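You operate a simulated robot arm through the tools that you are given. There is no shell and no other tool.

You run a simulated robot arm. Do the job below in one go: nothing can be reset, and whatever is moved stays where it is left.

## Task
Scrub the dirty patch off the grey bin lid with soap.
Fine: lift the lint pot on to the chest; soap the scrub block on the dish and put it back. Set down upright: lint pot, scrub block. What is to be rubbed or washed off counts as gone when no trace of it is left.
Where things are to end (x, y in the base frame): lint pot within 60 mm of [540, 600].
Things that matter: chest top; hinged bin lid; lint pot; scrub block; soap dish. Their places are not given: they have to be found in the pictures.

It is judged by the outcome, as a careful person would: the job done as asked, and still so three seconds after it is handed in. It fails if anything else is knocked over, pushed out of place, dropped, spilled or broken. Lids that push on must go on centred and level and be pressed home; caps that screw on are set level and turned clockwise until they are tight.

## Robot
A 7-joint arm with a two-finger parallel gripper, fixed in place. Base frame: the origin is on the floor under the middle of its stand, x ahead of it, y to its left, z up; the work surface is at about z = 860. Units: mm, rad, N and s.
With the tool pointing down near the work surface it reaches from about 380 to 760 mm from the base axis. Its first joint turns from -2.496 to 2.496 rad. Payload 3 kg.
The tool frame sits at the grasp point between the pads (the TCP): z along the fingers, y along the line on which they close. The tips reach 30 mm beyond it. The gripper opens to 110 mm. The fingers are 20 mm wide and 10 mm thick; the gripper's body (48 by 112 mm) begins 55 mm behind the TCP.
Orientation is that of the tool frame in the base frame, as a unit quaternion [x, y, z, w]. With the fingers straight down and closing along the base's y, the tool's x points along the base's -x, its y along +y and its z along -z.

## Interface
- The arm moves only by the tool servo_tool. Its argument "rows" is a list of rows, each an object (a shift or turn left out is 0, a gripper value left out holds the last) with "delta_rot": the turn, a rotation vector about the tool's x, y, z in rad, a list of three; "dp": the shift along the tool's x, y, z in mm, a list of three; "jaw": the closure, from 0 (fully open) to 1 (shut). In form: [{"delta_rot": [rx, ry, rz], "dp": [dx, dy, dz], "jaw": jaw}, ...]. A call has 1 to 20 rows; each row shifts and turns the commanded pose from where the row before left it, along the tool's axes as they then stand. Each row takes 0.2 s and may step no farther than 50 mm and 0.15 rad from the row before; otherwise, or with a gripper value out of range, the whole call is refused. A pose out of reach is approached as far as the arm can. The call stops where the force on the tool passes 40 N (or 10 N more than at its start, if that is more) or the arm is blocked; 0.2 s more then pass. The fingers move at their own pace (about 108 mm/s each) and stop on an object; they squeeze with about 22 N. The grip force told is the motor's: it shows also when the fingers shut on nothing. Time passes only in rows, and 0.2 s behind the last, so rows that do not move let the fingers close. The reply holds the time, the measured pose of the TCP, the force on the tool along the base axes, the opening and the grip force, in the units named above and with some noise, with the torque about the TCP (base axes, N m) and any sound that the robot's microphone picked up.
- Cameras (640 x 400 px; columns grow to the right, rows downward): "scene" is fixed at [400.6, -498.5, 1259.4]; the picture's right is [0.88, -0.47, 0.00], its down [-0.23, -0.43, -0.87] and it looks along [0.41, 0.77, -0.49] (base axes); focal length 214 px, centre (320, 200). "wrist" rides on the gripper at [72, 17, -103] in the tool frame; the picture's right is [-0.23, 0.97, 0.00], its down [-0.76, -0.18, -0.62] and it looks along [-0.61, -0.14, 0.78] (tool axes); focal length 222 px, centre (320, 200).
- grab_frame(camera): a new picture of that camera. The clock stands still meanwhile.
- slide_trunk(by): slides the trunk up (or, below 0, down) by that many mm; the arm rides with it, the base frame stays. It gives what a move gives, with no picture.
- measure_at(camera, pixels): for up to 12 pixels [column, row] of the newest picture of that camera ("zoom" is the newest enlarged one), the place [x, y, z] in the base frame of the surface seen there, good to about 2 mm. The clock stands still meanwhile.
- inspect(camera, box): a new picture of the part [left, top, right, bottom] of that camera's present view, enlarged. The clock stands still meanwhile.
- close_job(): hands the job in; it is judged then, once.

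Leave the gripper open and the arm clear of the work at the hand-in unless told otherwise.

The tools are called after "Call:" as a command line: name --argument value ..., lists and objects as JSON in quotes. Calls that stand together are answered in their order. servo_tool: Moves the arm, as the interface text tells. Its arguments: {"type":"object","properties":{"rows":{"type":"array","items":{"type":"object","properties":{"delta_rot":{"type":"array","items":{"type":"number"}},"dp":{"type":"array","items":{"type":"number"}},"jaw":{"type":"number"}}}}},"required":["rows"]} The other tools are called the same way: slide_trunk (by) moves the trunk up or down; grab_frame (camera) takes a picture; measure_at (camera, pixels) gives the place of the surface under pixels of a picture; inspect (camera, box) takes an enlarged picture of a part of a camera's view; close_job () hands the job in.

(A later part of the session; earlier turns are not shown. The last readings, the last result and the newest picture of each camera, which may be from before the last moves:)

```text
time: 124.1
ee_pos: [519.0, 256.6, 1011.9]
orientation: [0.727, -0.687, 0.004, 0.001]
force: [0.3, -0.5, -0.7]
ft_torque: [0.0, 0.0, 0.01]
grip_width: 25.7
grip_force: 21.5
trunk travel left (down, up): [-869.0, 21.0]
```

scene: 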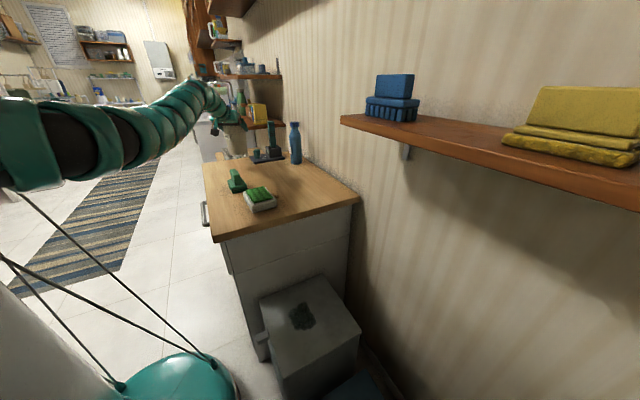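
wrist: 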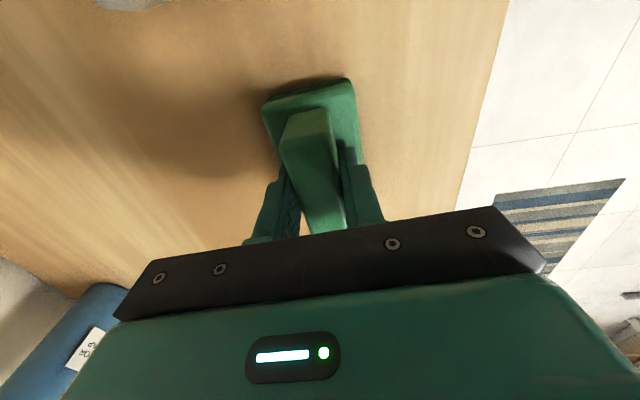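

Now I'll move over the soap centre (525,205) and come down to just above it.

Call:
servo_tool --rows '[{"dp": [26, -1.5, 0]}, {"dp": [26, -1.6, 0]}, {"dp": [0, 0, 20]}, {"dp": [0, 0, 15]}, {"dp": [0, 0, 0]}]'

Call:
inspect --camera "scene" --box '[210, 140, 310, 220]'

```text
time: 125.3
ee_pos: [527.6, 204.4, 977.4]
orientation: [0.727, -0.687, 0.003, 0.002]
force: [0.1, -0.1, -1.5]
ft_torque: [-0.02, 0.0, -0.04]
grip_width: 25.7
grip_force: 21.9
trunk travel left (down, up): [-869.0, 21.0]
```

```text
5.00 times, centred on (260, 180) of scene
```

zoom: 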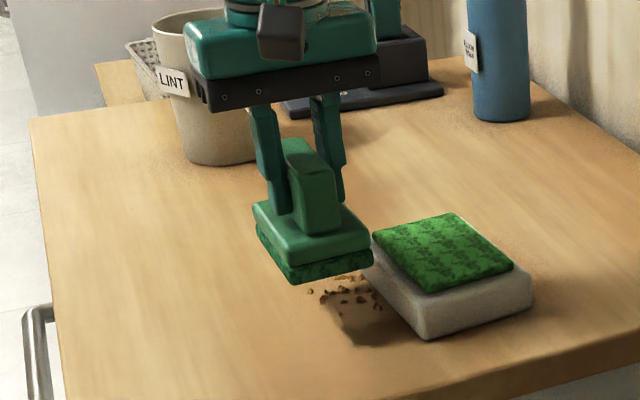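

The dish looks displaced: it now shows at zoom (450,270), right of the block, with the crumbs left of it. I need to check what happened, so I'll take a fresh full frame and measure.

Call:
grab_frame --camera "scene"

Call:
inspect --camera "scene" --box '[210, 140, 310, 220]'

Call:
measure_at --camera "zoom" --pixels '[[375, 237], [455, 215], [512, 265], [430, 293], [445, 255], [530, 295], [428, 338], [365, 285], [345, 290], [310, 290], [320, 260], [370, 330]]'

```text
taken
```

scene: 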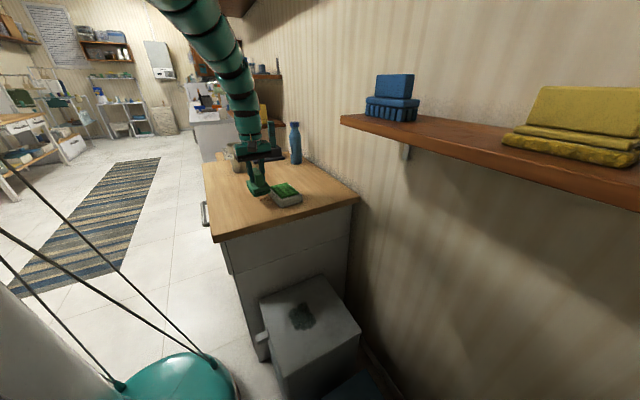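

```text
5.00 times, centred on (260, 180) of scene
```

zoom: 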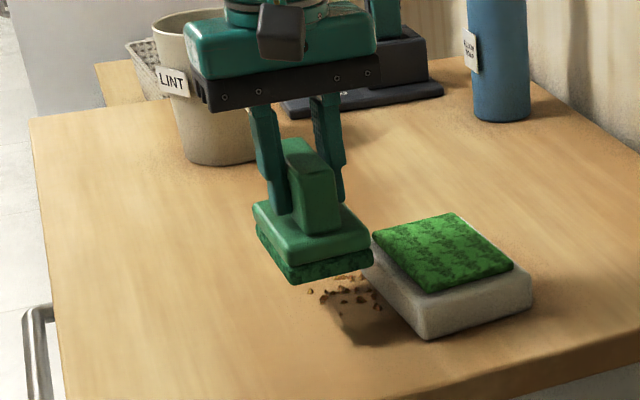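

```text
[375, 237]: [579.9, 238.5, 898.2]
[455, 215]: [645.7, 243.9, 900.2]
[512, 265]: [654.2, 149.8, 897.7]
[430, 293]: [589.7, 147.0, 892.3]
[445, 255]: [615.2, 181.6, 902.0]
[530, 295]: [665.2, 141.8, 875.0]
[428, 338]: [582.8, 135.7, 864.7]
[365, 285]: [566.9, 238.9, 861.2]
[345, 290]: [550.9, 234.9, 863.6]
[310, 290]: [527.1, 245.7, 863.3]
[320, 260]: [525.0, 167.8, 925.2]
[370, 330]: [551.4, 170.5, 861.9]
```

The dish and soap now measure x 580–655, y 147–244: shifted about +92 mm in x since my last picture at 119 s, though no force or sound was reported and the block's underside never went below 912. I'll look closer at the crumbs and surroundings before deciding anything.

Call:
inspect --camera "scene" --box '[250, 175, 310, 215]'

Call:
grab_frame --camera "wrist"

Call:
inspect --camera "scene" --box '[0, 0, 640, 10]'

```text
10.00 times, centred on (280, 195) of scene
```

zoom: 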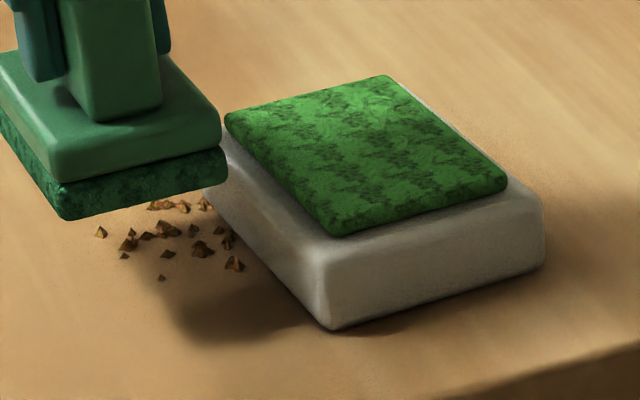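

```text
taken
```

wrist: 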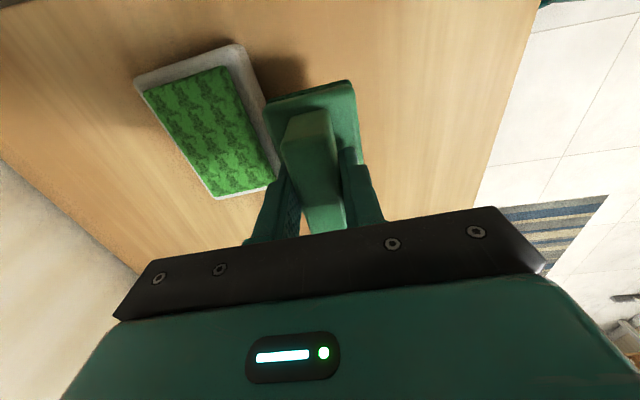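

```text
1.00 times, centred on (320, 5) of scene (not enlarged: the box is as wide or as high as the picture)
```

zoom: 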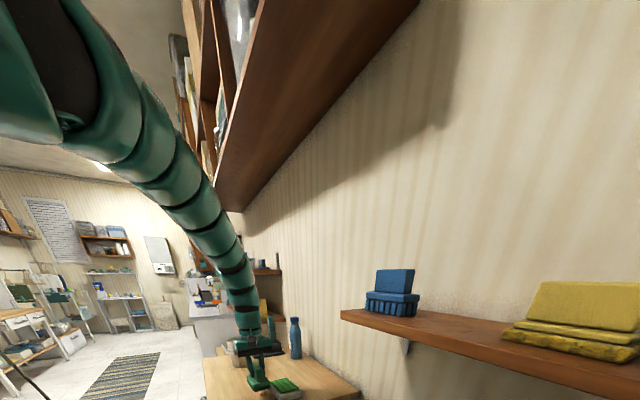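

The arm is high overhead and nowhere near the dish, and no contact was sensed, so the dish was moved by something else. I'll simply use it where it is now: soap centre ≈(617,195), top z≈900. I'll raise 15 mm and shift the block over it.

Call:
servo_tool --rows '[{"dp": [0, 0, -15], "jaw": 0.95}, {"dp": [4.9, -29.7, 0]}, {"dp": [4.9, -29.7, 0]}, {"dp": [4.8, -29.7, 0], "delta_rot": [0, 0, -0.04]}, {"dp": [0, 0, 0]}]'

Call:
inspect --camera "scene" --box '[240, 150, 320, 215]'

Call:
grab_frame --camera "wrist"

```text
time: 126.5
ee_pos: [616.9, 196.7, 991.7]
orientation: [0.74, -0.673, 0.004, 0.002]
force: [-0.1, 0.3, -1.2]
ft_torque: [0.02, -0.02, -0.01]
grip_width: 25.6
grip_force: 21.7
trunk travel left (down, up): [-869.0, 21.0]
```

```text
6.15 times, centred on (280, 182) of scene
```

zoom: 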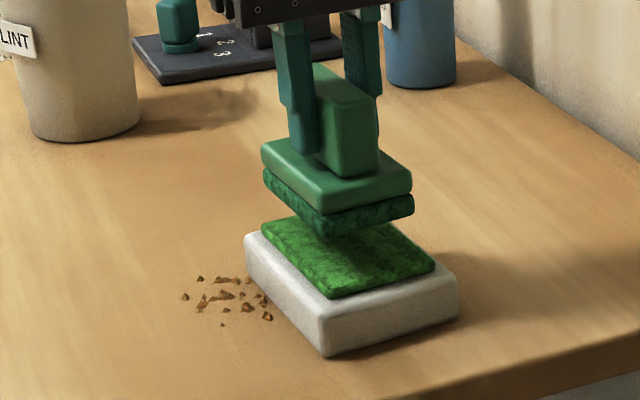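

```text
taken
```

wrist: 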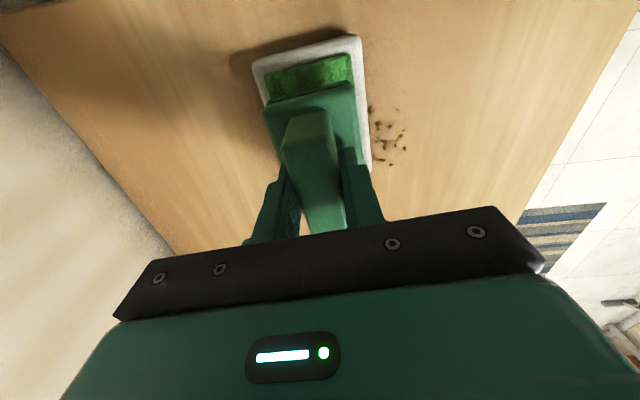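

The block is right over the soap. I'll lower it until light contact.

Call:
servo_tool --rows '[{"dp": [0, 0, 12]}, {"dp": [0, 0, 7]}, {"dp": [0, 0, 3]}, {"dp": [0, 0, 1.5]}, {"dp": [0, 0, 0]}]'

```text
time: 127.7
ee_pos: [617.0, 196.9, 968.6]
orientation: [0.74, -0.672, 0.004, 0.002]
force: [-0.6, -0.6, -0.7]
ft_torque: [0.03, -0.03, -0.03]
grip_width: 26.0
grip_force: 21.9
trunk travel left (down, up): [-869.0, 21.0]
```

Call:
servo_tool --rows '[{"dp": [0, 0, 1.5]}, {"dp": [0, 0, 1]}, {"dp": [0, 0, 1]}, {"dp": [0, 0, 0]}]'

```text
time: 128.7
ee_pos: [616.3, 197.1, 967.3]
orientation: [0.74, -0.673, 0.005, 0.0]
force: [3.0, 1.5, 17.1]
ft_torque: [-0.05, 0.18, -0.01]
grip_width: 25.4
grip_force: 22.3
trunk travel left (down, up): [-869.0, 21.0]
```

Contact at 17 N. I'll ease off 1 mm to a lighter press and rub the block back and forth on the soap.

Call:
servo_tool --rows '[{"dp": [0, 0, -1]}, {"dp": [8, 0, 0]}, {"dp": [-8, 0, 0]}, {"dp": [-8, 0, 0]}, {"dp": [8, 0, 0]}, {"dp": [8, 0, 0]}, {"dp": [-8, 0, 0]}, {"dp": [-8, 0, 0]}, {"dp": [8, 0, 0]}, {"dp": [0, 0, 0]}]'

Call:
inspect --camera "scene" --box '[240, 150, 320, 215]'

```text
time: 130.9
ee_pos: [616.5, 197.4, 966.8]
orientation: [0.741, -0.672, 0.004, 0.001]
force: [-1.3, 3.4, 7.5]
ft_torque: [0.2, 0.18, -0.01]
grip_width: 25.8
grip_force: 22.2
trunk travel left (down, up): [-869.0, 21.0]
```

```text
6.15 times, centred on (280, 182) of scene
```

zoom: 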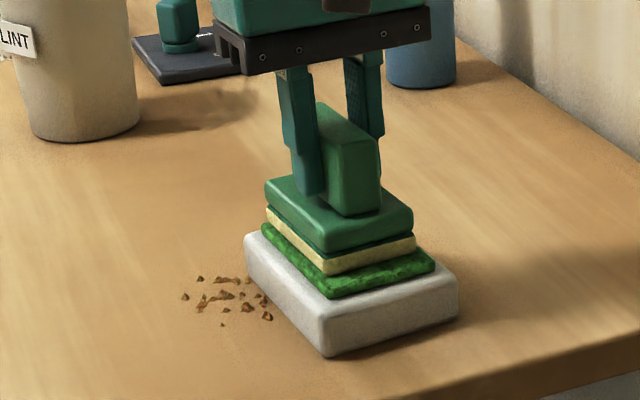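

The pad turned pale — it's soaped, and the dish stayed put. I'll lift it and travel towards the space above the bin lid.

Call:
servo_tool --rows '[{"dp": [0, 0, -10], "jaw": 0.95}, {"dp": [0, 0, -25]}, {"dp": [0, 0, -25]}, {"dp": [30, 3, 0]}, {"dp": [32, 6, 0]}, {"dp": [32, 6, 0]}, {"dp": [32, 6, 0]}, {"dp": [0, 0, 0]}]'

```text
time: 132.7
ee_pos: [612.3, 72.8, 1022.1]
orientation: [0.74, -0.672, 0.005, 0.003]
force: [0.7, 0.4, -1.0]
ft_torque: [-0.05, -0.01, -0.03]
grip_width: 25.5
grip_force: 21.8
out of reach, approached as far as the arm can: row 7
trunk travel left (down, up): [-869.0, 21.0]
```

It's near an inner limit again at (612,73). I'll continue in small steps; there's room below (block underside ≈957, chest 861).

Call:
servo_tool --rows '[{"dp": [25, 0, 0]}, {"dp": [25, 0, 0]}, {"dp": [0, 0, 0]}]'

```text
time: 133.5
ee_pos: [629.4, 27.3, 1015.7]
orientation: [0.74, -0.673, 0.004, 0.002]
force: [1.1, -0.2, -0.6]
ft_torque: [-0.01, -0.01, 0.0]
grip_width: 25.9
grip_force: 22.0
out of reach, approached as far as the arm can: row 1, 2
trunk travel left (down, up): [-869.0, 21.0]
```

Now at (629,27), in front of the chest edge. I'll lower the arm 90 mm here to relax the posture.

Call:
servo_tool --rows '[{"dp": [5, 0, 25]}, {"dp": [5, 0, 30]}, {"dp": [5, 0, 30]}, {"dp": [0, 0, 0]}]'

```text
time: 134.5
ee_pos: [630.9, 12.0, 930.9]
orientation: [0.74, -0.672, 0.004, 0.002]
force: [0.3, 0.7, -0.1]
ft_torque: [0.03, -0.01, 0.02]
grip_width: 25.8
grip_force: 22.3
trunk travel left (down, up): [-869.0, 21.0]
```

Good. Now I'll move to above the patch centre (570,−35).

Call:
servo_tool --rows '[{"dp": [13.6, 21.7, 0]}, {"dp": [13.6, 21.7, 0]}, {"dp": [13.6, 21.7, 0]}, {"dp": [0, 0, 0]}]'

```text
time: 135.5
ee_pos: [586.1, -23.8, 931.1]
orientation: [0.741, -0.672, 0.004, 0.003]
force: [0.1, -0.3, -1.5]
ft_torque: [-0.08, 0.01, -0.01]
grip_width: 25.6
grip_force: 21.8
out of reach, approached as far as the arm can: row 3
trunk travel left (down, up): [-869.0, 21.0]
```

A small further push towards (570,−35), to see whether the limit persists.

Call:
servo_tool --rows '[{"dp": [8, 8, 0]}, {"dp": [5, 8, 0]}, {"dp": [0, 0, 0]}]'

Call:
inspect --camera "scene" --box '[0, 0, 100, 400]'

```text
time: 136.3
ee_pos: [585.5, -25.0, 931.0]
orientation: [0.74, -0.672, 0.005, 0.002]
force: [0.0, -0.8, -0.9]
ft_torque: [-0.01, 0.0, 0.0]
grip_width: 25.5
grip_force: 21.5
out of reach, approached as far as the arm can: row 1, 2
trunk travel left (down, up): [-869.0, 21.0]
```

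```text
1.00 times, centred on (50, 200) of scene (not enlarged: the box is as wide or as high as the picture)
```

zoom: 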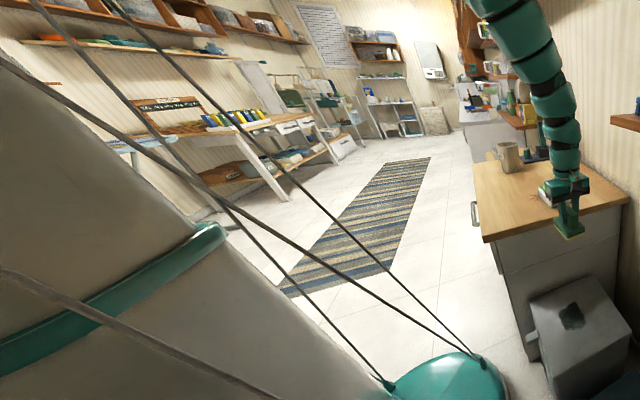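

The arm is now in an elbow-up posture, where the inner limit shrinks as the hand goes lower. It's free below, so I'll lower the arm 120 mm and try inward again.

Call:
servo_tool --rows '[{"dp": [0, 0, 25]}, {"dp": [0, 0, 30]}, {"dp": [0, 0, 30]}, {"dp": [0, 0, 35]}, {"dp": [0, 0, 0]}]'

Call:
servo_tool --rows '[{"dp": [5, 10, 0]}, {"dp": [5, 15, 0]}, {"dp": [0, 0, 0]}]'

```text
time: 137.5
ee_pos: [587.4, -21.4, 809.1]
orientation: [0.74, -0.673, 0.004, 0.001]
force: [0.9, 0.6, -0.3]
ft_torque: [-0.02, 0.0, -0.03]
grip_width: 25.8
grip_force: 22.0
trunk travel left (down, up): [-869.0, 21.0]
```

```text
time: 138.3
ee_pos: [561.3, -36.3, 811.4]
orientation: [0.741, -0.672, 0.004, 0.002]
force: [0.1, 0.4, -0.5]
ft_torque: [-0.02, 0.01, -0.03]
grip_width: 25.7
grip_force: 21.8
trunk travel left (down, up): [-869.0, 21.0]
```

That works: (561,−36) is reached. Now I'll lower the trunk 240 mm (block underside to about 506, lid at 474) and look.

Call:
slide_trunk --by -240

Call:
inspect --camera "scene" --box '[230, 240, 390, 360]'

Call:
grab_frame --camera "wrist"

Call:
grab_frame --camera "scene"

```text
time: 140.8
ee_pos: [562.0, -36.5, 571.5]
orientation: [0.741, -0.672, 0.005, 0.002]
force: [-0.5, 0.0, -0.8]
ft_torque: [-0.04, 0.01, 0.01]
grip_width: 25.8
grip_force: 22.1
trunk travel left (down, up): [-629.0, 261.0]
```

```text
3.33 times, centred on (310, 300) of scene
```

zoom: 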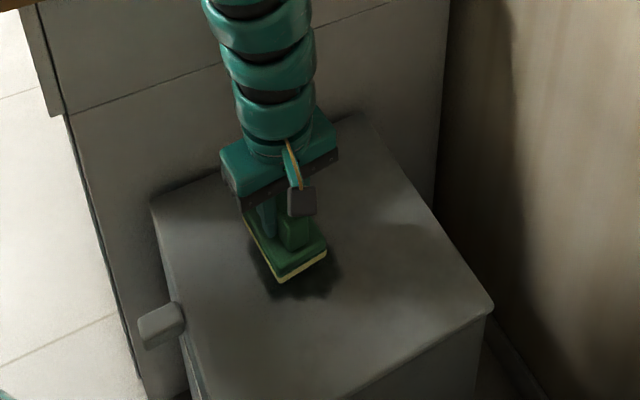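

```text
taken
```

wrist: 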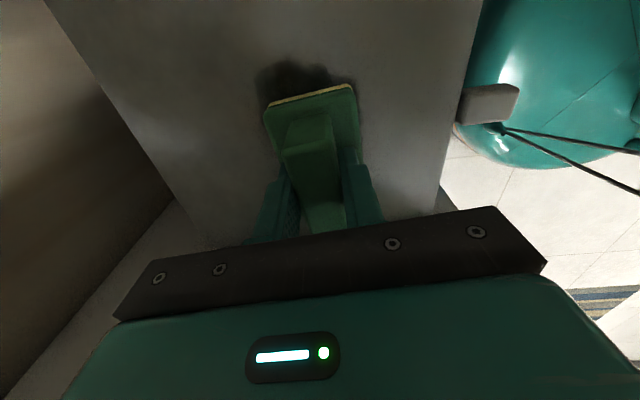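

```text
taken
```

scene: 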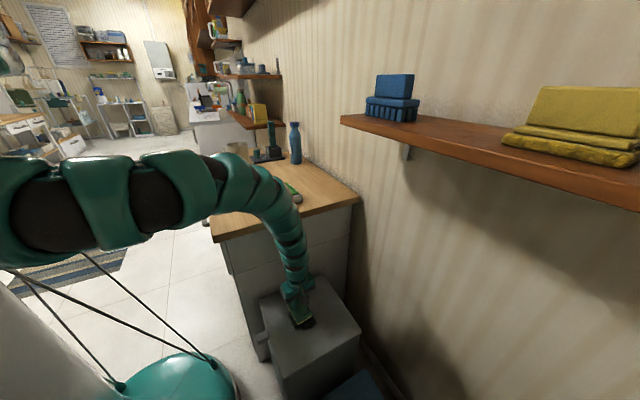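

The block hovers over the patch. The arm arches in front of the chest, so I'll check its clearance there before scrubbing.

Call:
measure_at --camera "scene" --pixels '[[180, 185], [215, 180], [240, 185], [262, 195], [280, 220], [292, 255], [248, 165], [275, 190], [300, 320], [60, 190]]'

```text
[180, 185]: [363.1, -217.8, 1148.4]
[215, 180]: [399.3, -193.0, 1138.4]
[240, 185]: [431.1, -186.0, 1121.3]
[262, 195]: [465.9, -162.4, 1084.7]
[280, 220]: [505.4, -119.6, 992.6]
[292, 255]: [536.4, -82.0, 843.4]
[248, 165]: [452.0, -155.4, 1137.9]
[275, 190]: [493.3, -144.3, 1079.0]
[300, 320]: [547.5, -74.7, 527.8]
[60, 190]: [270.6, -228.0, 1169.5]
```

The arm is well clear of the chest. Now I'll lower to just above the lid, then make light contact.

Call:
servo_tool --rows '[{"dp": [0, 0, 12]}, {"dp": [0, 0, 8]}, {"dp": [0, 0, 5]}, {"dp": [0, 0, 3]}, {"dp": [0, 0, 1.5]}, {"dp": [0, 0, 0]}]'

```text
time: 142.2
ee_pos: [562.3, -35.6, 541.2]
orientation: [0.741, -0.672, 0.004, 0.001]
force: [0.7, 0.3, -1.3]
ft_torque: [-0.01, 0.0, 0.04]
grip_width: 25.8
grip_force: 22.1
trunk travel left (down, up): [-629.0, 261.0]
```

Call:
servo_tool --rows '[{"dp": [0, 0, 1.2]}, {"dp": [0, 0, 1]}, {"dp": [0, 0, 0]}]'

```text
time: 143.0
ee_pos: [562.3, -35.2, 539.9]
orientation: [0.74, -0.672, 0.005, 0.001]
force: [0.0, 0.4, -1.1]
ft_torque: [-0.02, 0.0, 0.02]
grip_width: 25.7
grip_force: 22.1
trunk travel left (down, up): [-629.0, 261.0]
```

Call:
servo_tool --rows '[{"dp": [0, 0, 1]}, {"dp": [0, 0, 1]}, {"dp": [0, 0, 0]}]'

```text
time: 143.8
ee_pos: [562.6, -35.7, 538.5]
orientation: [0.74, -0.673, 0.005, 0.001]
force: [0.1, 1.7, 13.3]
ft_torque: [-0.35, 0.19, -0.01]
grip_width: 25.7
grip_force: 22.2
trunk travel left (down, up): [-629.0, 261.0]
```

Contact at 13 N. I'll scrub along y at this x: from −35 to 0, to −105, and back.

Call:
servo_tool --rows '[{"dp": [-17.9, -1.7, 0]}, {"dp": [-17.9, -1.7, 0]}, {"dp": [17.9, 1.7, 0]}, {"dp": [17.9, 1.7, 0]}, {"dp": [17.9, 1.7, 0]}, {"dp": [17.9, 1.7, 0]}, {"dp": [-17.9, -1.7, 0]}, {"dp": [-17.9, -1.7, 0]}, {"dp": [0, 0, 0]}]'

Call:
inspect --camera "scene" --box '[250, 270, 370, 345]'

```text
time: 145.8
ee_pos: [561.7, -36.5, 537.0]
orientation: [0.74, -0.673, 0.004, 0.001]
force: [-0.2, 0.4, -1.3]
ft_torque: [-0.01, -0.01, -0.01]
grip_width: 25.6
grip_force: 22.3
trunk travel left (down, up): [-629.0, 261.0]
```

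```text
5.33 times, centred on (310, 308) of scene
```

zoom: 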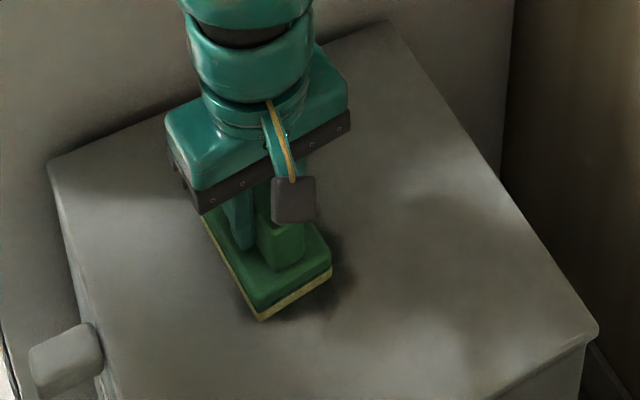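

The dirt is visibly fading where I rubbed, but the force has dropped to zero, so the block slid up a little in the grip. I'll press down again gently until contact.

Call:
servo_tool --rows '[{"dp": [0, 0, 0.8]}, {"dp": [0, 0, 0]}]'

```text
time: 146.4
ee_pos: [562.4, -35.3, 537.1]
orientation: [0.741, -0.672, 0.005, 0.001]
force: [0.6, 0.2, 10.9]
ft_torque: [0.03, 0.24, -0.06]
grip_width: 25.8
grip_force: 21.9
trunk travel left (down, up): [-629.0, 261.0]
```

Contact at 11 N. I'll move to x≈592 and scrub along y there.

Call:
servo_tool --rows '[{"dp": [1.5, -15, 0]}, {"dp": [1.4, -15, 0]}, {"dp": [-17.9, -1.7, 0]}, {"dp": [-17.9, -1.7, 0]}, {"dp": [17.9, 1.7, 0]}, {"dp": [17.9, 1.7, 0]}, {"dp": [17.9, 1.7, 0]}, {"dp": [17.9, 1.7, 0]}, {"dp": [-17.9, -1.7, 0]}, {"dp": [-17.9, -1.7, 0]}, {"dp": [0, 0, 0]}]'

Call:
inspect --camera "scene" --box '[250, 270, 370, 345]'

```text
time: 148.8
ee_pos: [592.7, -35.7, 536.3]
orientation: [0.74, -0.672, 0.004, 0.001]
force: [-0.3, 0.3, -1.3]
ft_torque: [0.0, -0.01, 0.0]
grip_width: 25.8
grip_force: 21.7
trunk travel left (down, up): [-629.0, 261.0]
```

```text
5.33 times, centred on (310, 308) of scene
```

zoom: 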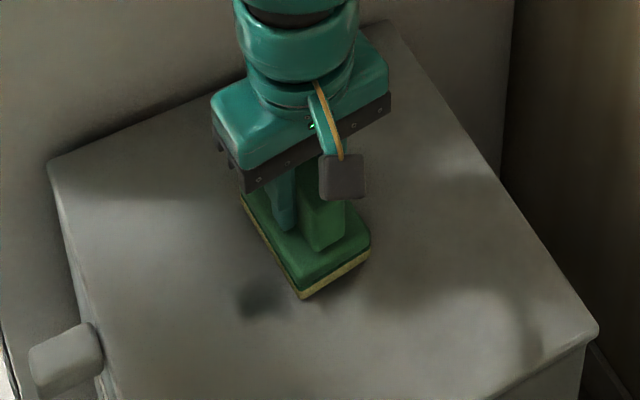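

A dark spot remains at zoom (262,298), the −x/−y part. I'll re-press, go to x≈545 and scrub along y there, reaching further to −y.

Call:
servo_tool --rows '[{"dp": [0, 0, 0.8]}, {"dp": [-1.6, 16, 0]}, {"dp": [-1.6, 16, 0]}, {"dp": [-1.4, 15, 0]}, {"dp": [17.9, 1.7, 0]}, {"dp": [17.9, 1.7, 0]}, {"dp": [17.9, 1.7, 0]}, {"dp": [-17.9, -1.7, 0]}, {"dp": [-17.9, -1.7, 0]}, {"dp": [0, 0, 0.4]}, {"dp": [-17.9, -1.7, 0]}, {"dp": [-17.9, -1.7, 0]}, {"dp": [-17.9, -1.7, 0]}, {"dp": [17.9, 1.7, 0]}, {"dp": [17.9, 1.7, 0]}, {"dp": [0, 0, 0]}]'

Call:
inspect --camera "scene" --box '[250, 270, 370, 345]'

```text
time: 152.2
ee_pos: [545.2, -36.3, 535.4]
orientation: [0.74, -0.672, 0.004, 0.001]
force: [-0.1, -0.1, -1.7]
ft_torque: [-0.04, -0.02, 0.0]
grip_width: 25.6
grip_force: 21.9
trunk travel left (down, up): [-629.0, 261.0]
```

```text
5.33 times, centred on (310, 308) of scene
```

zoom: 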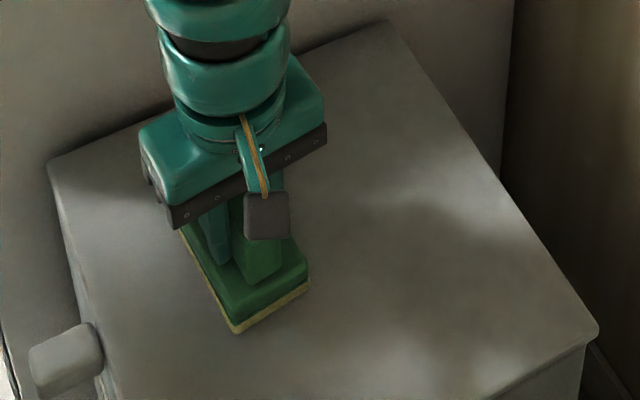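

The visible lid looks clean. I'll lift the block 60 mm and move it aside (towards −y) to look at the whole patch area.

Call:
servo_tool --rows '[{"dp": [0, 0, -15]}, {"dp": [0, 0, -25]}, {"dp": [10, 0, -25]}, {"dp": [35, 0, 0]}, {"dp": [35, 0, 0]}, {"dp": [35, 0, 0]}, {"dp": [0, 0, 0]}]'

Call:
inspect --camera "scene" --box '[250, 270, 370, 345]'

Call:
grab_frame --camera "wrist"

```text
time: 153.8
ee_pos: [556.2, -152.2, 601.0]
orientation: [0.74, -0.673, 0.005, 0.002]
force: [0.6, 0.1, -0.9]
ft_torque: [0.0, -0.04, 0.01]
grip_width: 25.5
grip_force: 21.4
trunk travel left (down, up): [-629.0, 261.0]
```

```text
5.33 times, centred on (310, 308) of scene
```

zoom: 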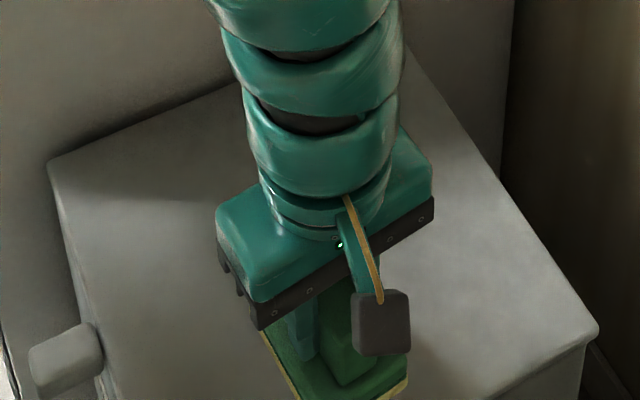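

```text
taken
```

wrist: 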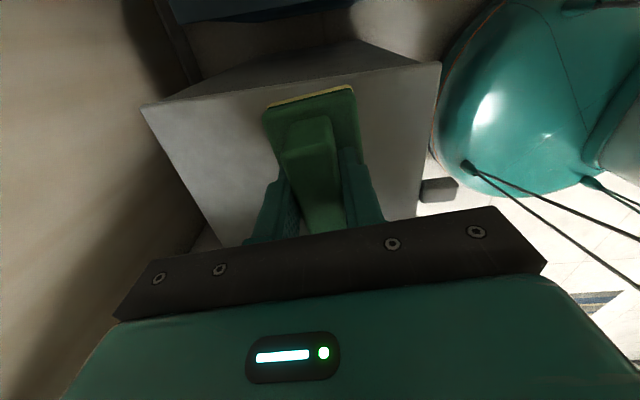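

The hand hides the area. I'll move it to the +x side and higher to see the patch area.

Call:
servo_tool --rows '[{"dp": [0, -20, -20]}, {"dp": [0, -35, -20]}, {"dp": [0, -35, -20]}, {"dp": [0, -30, 0]}, {"dp": [0, 0, 0]}]'

Call:
inspect --camera "scene" --box '[250, 270, 370, 345]'

```text
time: 155.0
ee_pos: [675.5, -137.1, 662.3]
orientation: [0.74, -0.673, 0.005, 0.002]
force: [0.7, -0.3, -0.5]
ft_torque: [0.0, -0.02, -0.02]
grip_width: 25.5
grip_force: 21.5
trunk travel left (down, up): [-629.0, 261.0]
```

```text
5.33 times, centred on (310, 308) of scene
```

zoom: 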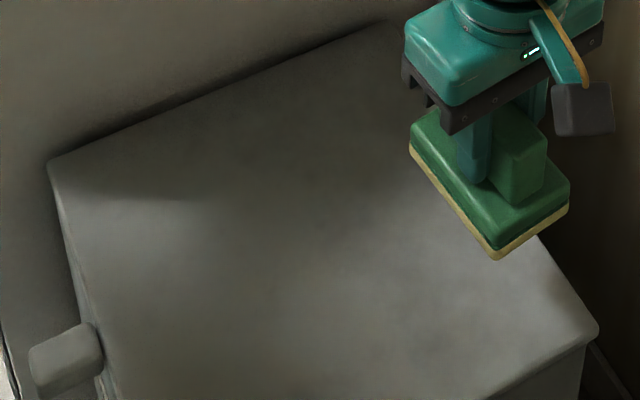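

The patch seems gone; the rest looks like shading. I'll zoom in much closer on that area to look for any trace.

Call:
inspect --camera "scene" --box '[278, 296, 328, 336]'

Call:
grab_frame --camera "wrist"

```text
10.00 times, centred on (303, 316) of scene
```

zoom: 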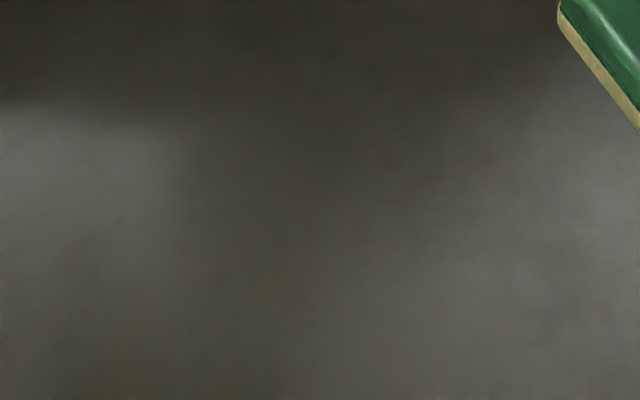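

```text
taken
```

wrist: 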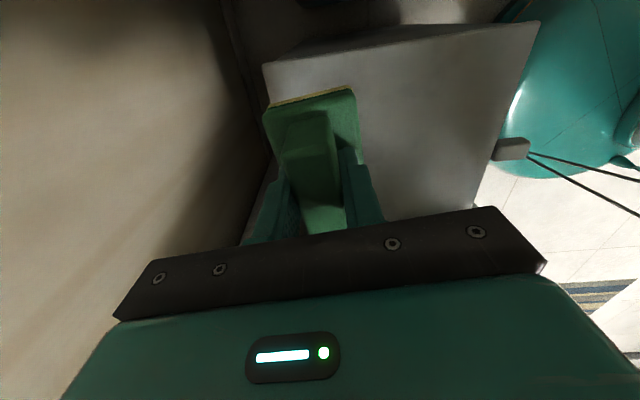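

It looks clean, though the arm's shadow falls there. To be sure that no trace remains, I'll do a second full scrubbing pass. Back over the patch first.

Call:
servo_tool --rows '[{"dp": [-27.1, 18.4, 0]}, {"dp": [-27.1, 18.4, 0]}, {"dp": [-27.1, 18.4, 0]}, {"dp": [-27.1, 18.4, 0]}, {"dp": [0, 0, 30]}, {"dp": [0, 0, 30]}, {"dp": [0, 0, 30]}, {"dp": [0, 0, 25]}, {"dp": [0, 0, 8]}, {"dp": [0, 0, 0]}]'

```text
time: 157.2
ee_pos: [592.3, -37.9, 537.4]
orientation: [0.741, -0.672, 0.005, 0.003]
force: [-0.1, -0.5, -1.2]
ft_torque: [0.02, 0.0, -0.02]
grip_width: 25.9
grip_force: 21.7
trunk travel left (down, up): [-629.0, 261.0]
```

Call:
servo_tool --rows '[{"dp": [0, 0, 1.5]}, {"dp": [0, 0, 1]}, {"dp": [0, 0, 0.6]}, {"dp": [0, 0, 0]}]'

```text
time: 158.2
ee_pos: [592.4, -38.8, 533.8]
orientation: [0.74, -0.673, 0.006, 0.001]
force: [0.8, 0.0, 11.4]
ft_torque: [-0.35, 0.21, 0.0]
grip_width: 25.9
grip_force: 22.3
trunk travel left (down, up): [-629.0, 261.0]
```

Contact at 11 N. I'll scrub at x≈592 over the full y range, adding small presses to keep contact.

Call:
servo_tool --rows '[{"dp": [-17.9, -1.7, 0.2]}, {"dp": [-19, -1.8, 0.2]}, {"dp": [-4, -0.4, 0]}, {"dp": [17.9, 1.7, 0.2]}, {"dp": [17.9, 1.7, 0]}, {"dp": [17.9, 1.7, 0.2]}, {"dp": [17.9, 1.7, 0]}, {"dp": [4, 0.4, 0.2]}, {"dp": [-17.9, -1.7, 0]}, {"dp": [-17.9, -1.7, 0.2]}, {"dp": [0, 0, 0]}]'

```text
time: 160.6
ee_pos: [593.1, -37.3, 533.9]
orientation: [0.74, -0.673, 0.005, 0.001]
force: [0.5, 0.5, -0.9]
ft_torque: [-0.01, 0.01, -0.01]
grip_width: 25.8
grip_force: 22.1
trunk travel left (down, up): [-629.0, 261.0]
```

Next I'll press again and do x≈567 and then x≈545.

Call:
servo_tool --rows '[{"dp": [0, 0, 0.8]}, {"dp": [-1.3, 13, 0]}, {"dp": [-1.3, 13, 0.2]}, {"dp": [-17.9, -1.7, 0.2]}, {"dp": [-19, -1.8, 0.2]}, {"dp": [-4, -0.4, 0]}, {"dp": [17.9, 1.7, 0.2]}, {"dp": [17.9, 1.7, 0]}, {"dp": [17.9, 1.7, 0.2]}, {"dp": [17.9, 1.7, 0]}, {"dp": [5, 0.4, 0.2]}, {"dp": [-17.9, -1.7, 0]}, {"dp": [-17.9, -1.7, 0]}, {"dp": [0, 0, 0]}]'

```text
time: 163.6
ee_pos: [564.3, -38.8, 532.6]
orientation: [0.74, -0.673, 0.005, 0.002]
force: [-0.2, -8.2, 24.3]
ft_torque: [-0.38, 0.2, 0.0]
grip_width: 25.7
grip_force: 21.9
trunk travel left (down, up): [-629.0, 261.0]
```

Now pressing firmly (24 N), since the fingertips bear on the block's base. I'll ease off 1 mm and do the x≈543 strip, reaching further to −y.

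Call:
servo_tool --rows '[{"dp": [0, 0, -1.0]}, {"dp": [-1.2, 12, 0]}, {"dp": [-1.0, 10, 0]}, {"dp": [-17.9, -1.7, 0]}, {"dp": [-19, -1.8, 0]}, {"dp": [-4, -0.4, 0]}, {"dp": [17.9, 1.7, 0]}, {"dp": [17.9, 1.7, 0]}, {"dp": [17.9, 1.7, 0]}, {"dp": [17.9, 1.7, 0]}, {"dp": [12, 1, 0]}, {"dp": [-12, -1, 0]}, {"dp": [-17.9, -1.7, 0]}, {"dp": [0, 0, 0]}]'

```text
time: 166.6
ee_pos: [542.6, -49.7, 531.9]
orientation: [0.74, -0.672, 0.005, 0.0]
force: [1.0, -3.1, 21.7]
ft_torque: [-0.54, 0.33, 0.02]
grip_width: 25.5
grip_force: 22.2
trunk travel left (down, up): [-629.0, 261.0]
```

One more round sweeping along x at the far edges (y≈−65, then y≈0).

Call:
servo_tool --rows '[{"dp": [15, 1.4, -0.5]}, {"dp": [1.7, -18, 0]}, {"dp": [1.7, -18, 0]}, {"dp": [1.7, -18, 0]}, {"dp": [1.5, -15, 0]}, {"dp": [-17.9, -1.7, 0]}, {"dp": [-17.9, -1.7, 0]}, {"dp": [-17.9, -1.7, 0]}, {"dp": [-10, -1, 0]}, {"dp": [-1.7, 18, 0]}, {"dp": [-1.7, 18, 0]}, {"dp": [-1.7, 18, 0]}, {"dp": [-1.5, 15, 0]}, {"dp": [0, 0, 0]}]'

```text
time: 169.6
ee_pos: [543.2, 0.7, 532.2]
orientation: [0.74, -0.672, 0.004, 0.0]
force: [6.0, 0.7, 16.9]
ft_torque: [-0.02, 0.2, 0.0]
grip_width: 25.9
grip_force: 22.3
trunk travel left (down, up): [-629.0, 261.0]
```

Done with the second pass. I'll lift off, back to (562,−36), and raise the trunk to look at the lid from afar.

Call:
servo_tool --rows '[{"dp": [0, 0, -10]}, {"dp": [17, -10, -15]}, {"dp": [20, -8, -15]}, {"dp": [0, 0, 0]}]'

Call:
slide_trunk --by 240

Call:
inspect --camera "scene" --box '[250, 270, 370, 345]'

```text
time: 170.6
ee_pos: [563.5, -35.2, 572.4]
orientation: [0.74, -0.672, 0.004, 0.002]
force: [-0.4, -0.7, -1.4]
ft_torque: [0.01, 0.01, 0.01]
grip_width: 25.8
grip_force: 22.3
trunk travel left (down, up): [-629.0, 261.0]
```

```text
time: 173.1
ee_pos: [564.2, -35.9, 812.3]
orientation: [0.74, -0.672, 0.004, 0.002]
force: [-0.2, -0.4, -0.6]
ft_torque: [-0.01, 0.03, -0.03]
grip_width: 25.5
grip_force: 22.3
trunk travel left (down, up): [-869.0, 21.0]
```

```text
5.33 times, centred on (310, 308) of scene
```

zoom: 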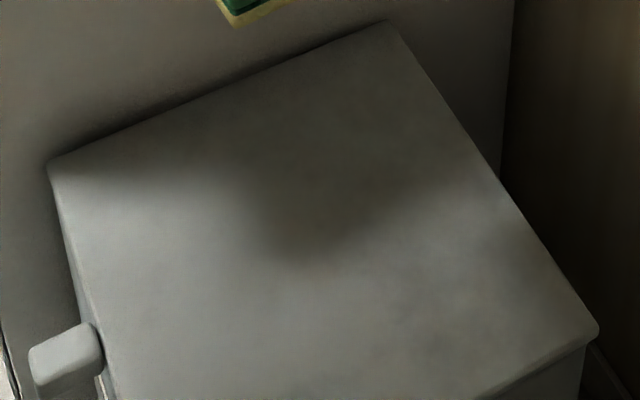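

Only shading remains on the lid; I'll recheck when the arm is away. Now I'll retrace my path to bring the block back: +x, then up.

Call:
servo_tool --rows '[{"dp": [-12.7, -24.3, 0], "jaw": 0.95}, {"dp": [0, 0, -30]}, {"dp": [0, 0, -30]}, {"dp": [0, 0, -30]}, {"dp": [0, 0, -30]}, {"dp": [-14.3, -23.5, 0]}, {"dp": [-14.3, -23.5, 0]}, {"dp": [0, 0, -28]}, {"dp": [0, 0, -28]}, {"dp": [0, 0, -28]}, {"dp": [0, 0, 0]}]'

```text
time: 175.5
ee_pos: [633.5, 13.0, 1014.7]
orientation: [0.74, -0.672, 0.004, 0.003]
force: [-0.1, -0.3, -1.2]
ft_torque: [0.0, 0.04, 0.01]
grip_width: 25.8
grip_force: 22.9
out of reach, approached as far as the arm can: row 10
trunk travel left (down, up): [-869.0, 21.0]
```

Now over the chest: to (617,103), then towards (540,300), with the block underside at ≈956, well above the dish.

Call:
servo_tool --rows '[{"dp": [-20, 1.6, 0]}, {"dp": [-35, 2.9, 0]}, {"dp": [-36, 2.8, 0]}, {"dp": [-33.9, 9.6, 0]}, {"dp": [-33.9, 9.6, 0]}, {"dp": [-33.9, 9.6, 0]}, {"dp": [-33.9, 9.6, 0]}, {"dp": [-33.9, 9.6, 0]}, {"dp": [-33.9, 9.6, 0]}, {"dp": [0, 0, 0]}]'

Call:
grab_frame --camera "scene"

Call:
inspect --camera "scene" --box '[200, 130, 320, 220]'

Call:
inspect --camera "scene" --box '[250, 270, 370, 345]'

```text
time: 177.7
ee_pos: [543.2, 300.7, 1009.4]
orientation: [0.74, -0.672, 0.003, 0.001]
force: [0.8, 1.1, -1.0]
ft_torque: [0.0, 0.01, -0.03]
grip_width: 25.9
grip_force: 22.3
trunk travel left (down, up): [-869.0, 21.0]
```

```text
taken
```

scene: 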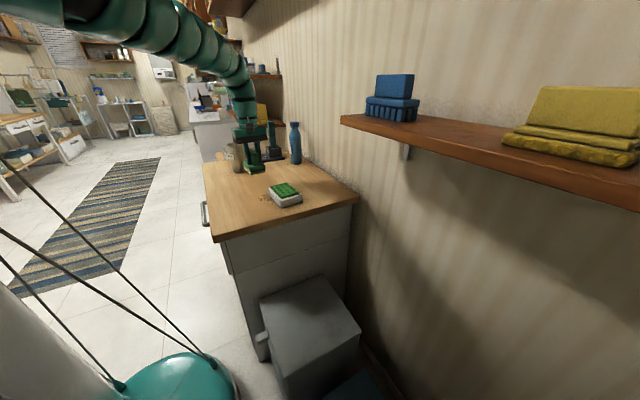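

```text
4.44 times, centred on (260, 175) of scene
```

zoom: 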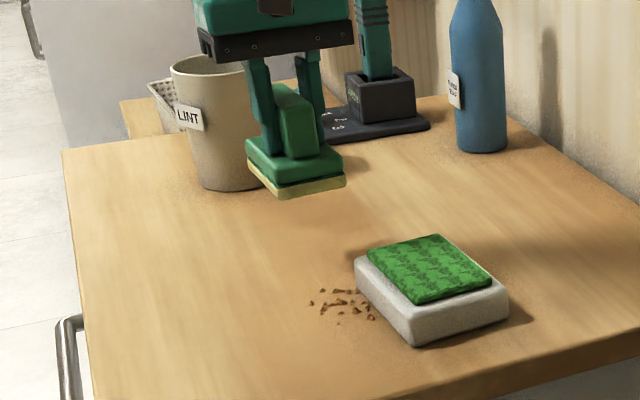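

```text
5.33 times, centred on (310, 308) of scene
```

zoom: 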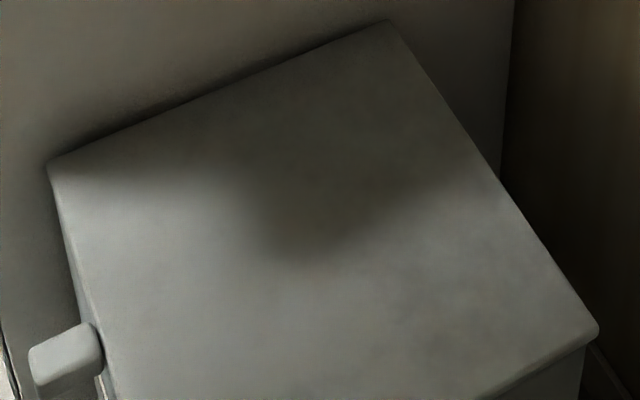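

The chest, pot and dish look fine. On the lid I see a soft darker lobe around zoom (300,230): either shadow or a trace. I'll zoom in strongly there and measure where it lies.

Call:
measure_at --camera "zoom" --pixels '[[150, 178], [240, 195], [295, 258], [380, 225], [440, 190], [270, 230], [340, 245], [300, 200]]'

Call:
inspect --camera "scene" --box '[285, 295, 335, 327]'

```text
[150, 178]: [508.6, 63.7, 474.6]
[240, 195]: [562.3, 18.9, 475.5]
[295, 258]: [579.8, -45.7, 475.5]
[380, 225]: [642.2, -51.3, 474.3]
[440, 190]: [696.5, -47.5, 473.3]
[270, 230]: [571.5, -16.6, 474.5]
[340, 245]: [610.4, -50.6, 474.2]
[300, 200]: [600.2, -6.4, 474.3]
```

```text
12.50 times, centred on (310, 311) of scene
```

zoom: 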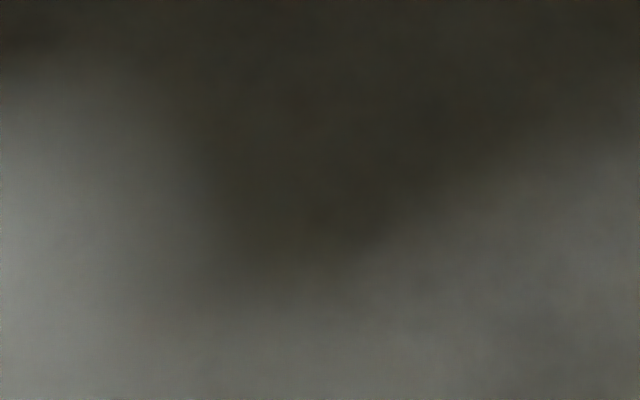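

The dark zone has a smooth boundary that extends across the lid to x≈700, beyond where the patch was, and has the same tone inside and outside the old patch. So it's a shadow, with no greenish trace. I'll put the block back. First I'll change the posture: arm up 150, trunk down 150.

Call:
servo_tool --rows '[{"dp": [0, 0, -30], "jaw": 0.95}, {"dp": [0, 0, -30]}, {"dp": [0, 0, -30]}, {"dp": [0, 0, -30]}, {"dp": [0, 0, -30]}, {"dp": [0, 0, 0]}]'

```text
time: 179.1
ee_pos: [539.9, 302.8, 1161.5]
orientation: [0.74, -0.673, 0.004, 0.002]
force: [0.1, -0.1, -0.9]
ft_torque: [-0.02, 0.03, 0.03]
grip_width: 25.6
grip_force: 21.9
trunk travel left (down, up): [-869.0, 21.0]
```

Call:
slide_trunk --by -150

Call:
servo_tool --rows '[{"dp": [-24.3, 20.1, 0]}, {"dp": [-24.3, 20.1, 0]}, {"dp": [-24.2, 20.2, 0]}, {"delta_rot": [0, 0, 0.04]}, {"dp": [0, 0, 0]}]'

Call:
inspect --camera "scene" --box '[200, 130, 300, 210]'

```text
time: 180.9
ee_pos: [539.1, 302.7, 1010.9]
orientation: [0.74, -0.673, 0.005, 0.001]
force: [-0.6, -0.6, -1.2]
ft_torque: [-0.01, 0.03, 0.0]
grip_width: 26.0
grip_force: 21.5
trunk travel left (down, up): [-719.0, 171.0]
```

```text
time: 182.1
ee_pos: [473.2, 369.6, 1010.1]
orientation: [0.727, -0.687, 0.004, 0.002]
force: [-0.8, -0.5, -0.9]
ft_torque: [-0.01, -0.01, -0.04]
grip_width: 25.7
grip_force: 21.9
trunk travel left (down, up): [-719.0, 171.0]
```

```text
5.00 times, centred on (250, 170) of scene
```

zoom: 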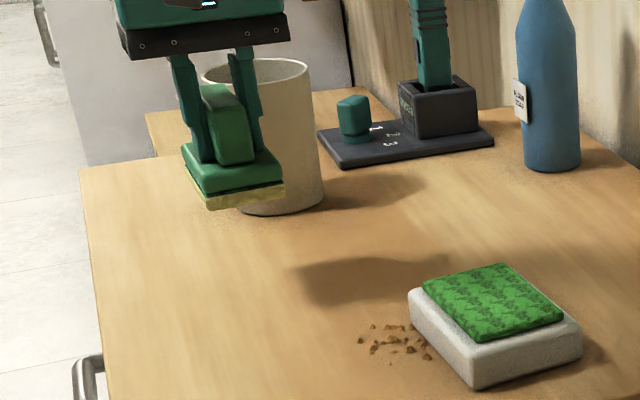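

Original place is free and the block is right above it. I'll lower to just above the wood.

Call:
servo_tool --rows '[{"dp": [0, 0, 25]}, {"dp": [0, 0, 25]}, {"dp": [0, 0, 20]}, {"dp": [0, 0, 10]}, {"dp": [0, 0, 4]}, {"dp": [0, 0, 0]}]'

```text
time: 183.5
ee_pos: [474.4, 368.0, 927.3]
orientation: [0.726, -0.687, 0.004, 0.001]
force: [-0.3, -0.1, -0.7]
ft_torque: [-0.03, 0.01, -0.04]
grip_width: 25.7
grip_force: 22.7
trunk travel left (down, up): [-719.0, 171.0]
```

Call:
servo_tool --rows '[{"dp": [0, 0, 3]}, {"dp": [0, 0, 1.5]}, {"dp": [0, 0, 1.5]}, {"dp": [0, 0, 0]}]'

```text
time: 184.5
ee_pos: [475.1, 369.1, 920.5]
orientation: [0.727, -0.687, 0.005, 0.001]
force: [-0.1, -1.0, -0.7]
ft_torque: [0.01, 0.0, 0.0]
grip_width: 25.7
grip_force: 21.9
trunk travel left (down, up): [-719.0, 171.0]
```

Call:
servo_tool --rows '[{"dp": [0, 1.5, 1]}, {"dp": [0, 0, 1]}, {"dp": [0, 0, 0]}]'

```text
time: 185.3
ee_pos: [472.7, 369.5, 920.5]
orientation: [0.726, -0.687, 0.004, -0.001]
force: [3.7, 2.1, 16.6]
ft_torque: [-0.51, 0.21, 0.08]
grip_width: 25.6
grip_force: 22.2
trunk travel left (down, up): [-719.0, 171.0]
```

Contact (17 N). I'll ease off 1 mm and open the fingers.

Call:
servo_tool --rows '[{"dp": [0, 0, -1]}, {"dp": [0, 0, 0]}, {"jaw": 0.7}, {"jaw": 0.6}, {"jaw": 0.4}, {"jaw": 0.2}, {"jaw": 0.0}, {"jaw": 0.0}]'

Call:
inspect --camera "scene" --box '[200, 130, 300, 210]'

```text
time: 187.1
ee_pos: [472.9, 367.6, 920.1]
orientation: [0.727, -0.687, 0.004, 0.001]
force: [2.6, -0.5, 8.8]
ft_torque: [0.01, 0.44, 0.03]
grip_width: 108.7
grip_force: 0.0
trunk travel left (down, up): [-719.0, 171.0]
```

```text
5.00 times, centred on (250, 170) of scene
```

zoom: 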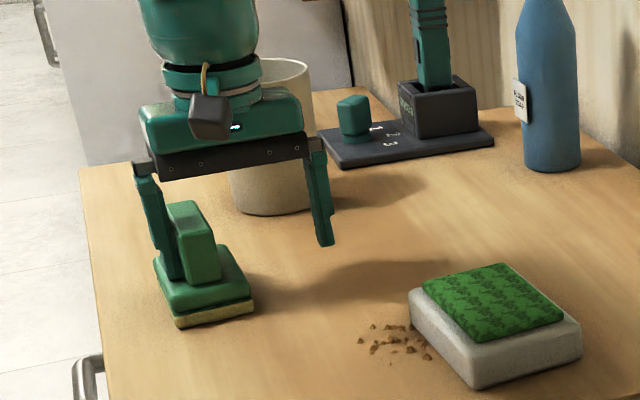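

The left fingertip was bearing on the block's base and dragged the block a little towards −x while opening. I'll lift the hand slightly to release it, and then measure.

Call:
servo_tool --rows '[{"dp": [0, 0, -3]}, {"dp": [0, 0, -5]}, {"dp": [0, 0, 0]}]'

Call:
inspect --camera "scene" --box '[200, 150, 280, 210]'

Call:
inspect --camera "wrist" --box '[240, 30, 460, 200]'

```text
time: 187.9
ee_pos: [472.1, 369.4, 926.5]
orientation: [0.726, -0.687, 0.004, 0.002]
force: [-0.7, 0.2, -0.3]
ft_torque: [0.04, -0.02, 0.02]
grip_width: 109.9
grip_force: 0.1
trunk travel left (down, up): [-719.0, 171.0]
```

```text
6.67 times, centred on (240, 180) of scene
```

zoom: 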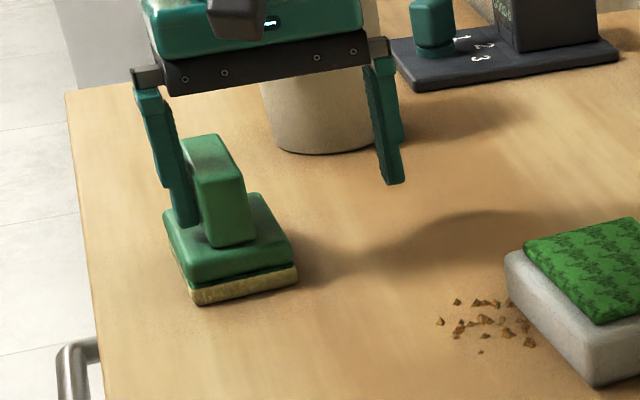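

```text
2.35 times, centred on (350, 115) of wrist
```

zoom: 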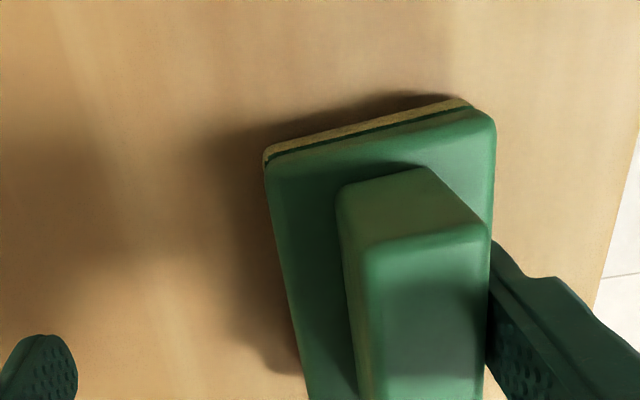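

The block stands upright but has been shifted. I'll measure its present place in this wrist zoom.

Call:
measure_at --camera "zoom" --pixels '[[272, 168], [485, 122], [345, 205], [425, 172], [375, 250], [485, 235], [380, 380], [478, 380], [300, 360]]'

```text
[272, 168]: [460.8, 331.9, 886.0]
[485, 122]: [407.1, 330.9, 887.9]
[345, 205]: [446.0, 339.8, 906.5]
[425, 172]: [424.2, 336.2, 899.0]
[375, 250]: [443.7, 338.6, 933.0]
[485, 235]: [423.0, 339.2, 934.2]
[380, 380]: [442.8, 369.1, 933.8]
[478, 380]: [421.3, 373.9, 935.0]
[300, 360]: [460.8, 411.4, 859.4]
```

The block is now centred at about (432,370), 41 mm off its place, with the same orientation. I'll shift the hand over the handle (fingertips stay 8 mm above the base) and regrasp it.

Call:
servo_tool --rows '[{"dp": [-1.3, 20, 0], "jaw": 0}, {"dp": [-1.4, 19.6, 0]}, {"dp": [0, 0, 0]}]'

Call:
servo_tool --rows '[{"jaw": 0.4}, {"jaw": 0.6}, {"jaw": 0.7}, {"jaw": 0.76}, {"jaw": 0.85}, {"jaw": 0.95}, {"jaw": 0.95}]'

```text
time: 188.7
ee_pos: [433.0, 369.7, 927.8]
orientation: [0.726, -0.687, 0.004, 0.003]
force: [-0.5, 0.1, 0.6]
ft_torque: [0.01, -0.01, 0.02]
grip_width: 110.0
grip_force: 0.0
trunk travel left (down, up): [-719.0, 171.0]
```

```text
time: 190.3
ee_pos: [433.4, 370.6, 928.0]
orientation: [0.727, -0.687, 0.005, 0.001]
force: [-0.6, -0.5, 0.2]
ft_torque: [-0.1, 0.06, 0.04]
grip_width: 25.7
grip_force: 21.4
trunk travel left (down, up): [-719.0, 171.0]
```

Regrasped. I'll lift 15 mm, move +40 mm in x to (473,369.5), and lower to just above the wood.

Call:
servo_tool --rows '[{"dp": [0, 0, -7], "jaw": 0.95}, {"dp": [0, 0, -8]}, {"dp": [3, -20, 0]}, {"dp": [0.5, -19.7, 0]}, {"dp": [0, 0, 0]}, {"dp": [0, 0, 7]}, {"dp": [0, 0, 5]}, {"dp": [0, 0, 0]}]'

```text
time: 192.1
ee_pos: [472.1, 369.9, 931.5]
orientation: [0.727, -0.686, 0.004, 0.002]
force: [0.5, -0.6, -0.4]
ft_torque: [-0.01, 0.0, -0.01]
grip_width: 25.6
grip_force: 22.7
trunk travel left (down, up): [-719.0, 171.0]
```

Call:
servo_tool --rows '[{"dp": [0, 0, 1.5]}, {"dp": [0, 0, 1]}, {"dp": [0, 0, 0]}]'

```text
time: 192.9
ee_pos: [472.2, 368.0, 927.8]
orientation: [0.726, -0.687, 0.005, 0.001]
force: [0.3, -0.2, -1.0]
ft_torque: [-0.01, 0.02, 0.03]
grip_width: 25.5
grip_force: 22.2
trunk travel left (down, up): [-719.0, 171.0]
```

Call:
servo_tool --rows '[{"dp": [0, 0, 0.7]}, {"dp": [0, 0, 0]}]'

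```text
time: 193.5
ee_pos: [472.8, 368.6, 927.8]
orientation: [0.727, -0.687, 0.004, 0.002]
force: [-0.8, 0.7, 3.6]
ft_torque: [-0.09, 0.11, 0.01]
grip_width: 25.9
grip_force: 22.2
trunk travel left (down, up): [-719.0, 171.0]
```

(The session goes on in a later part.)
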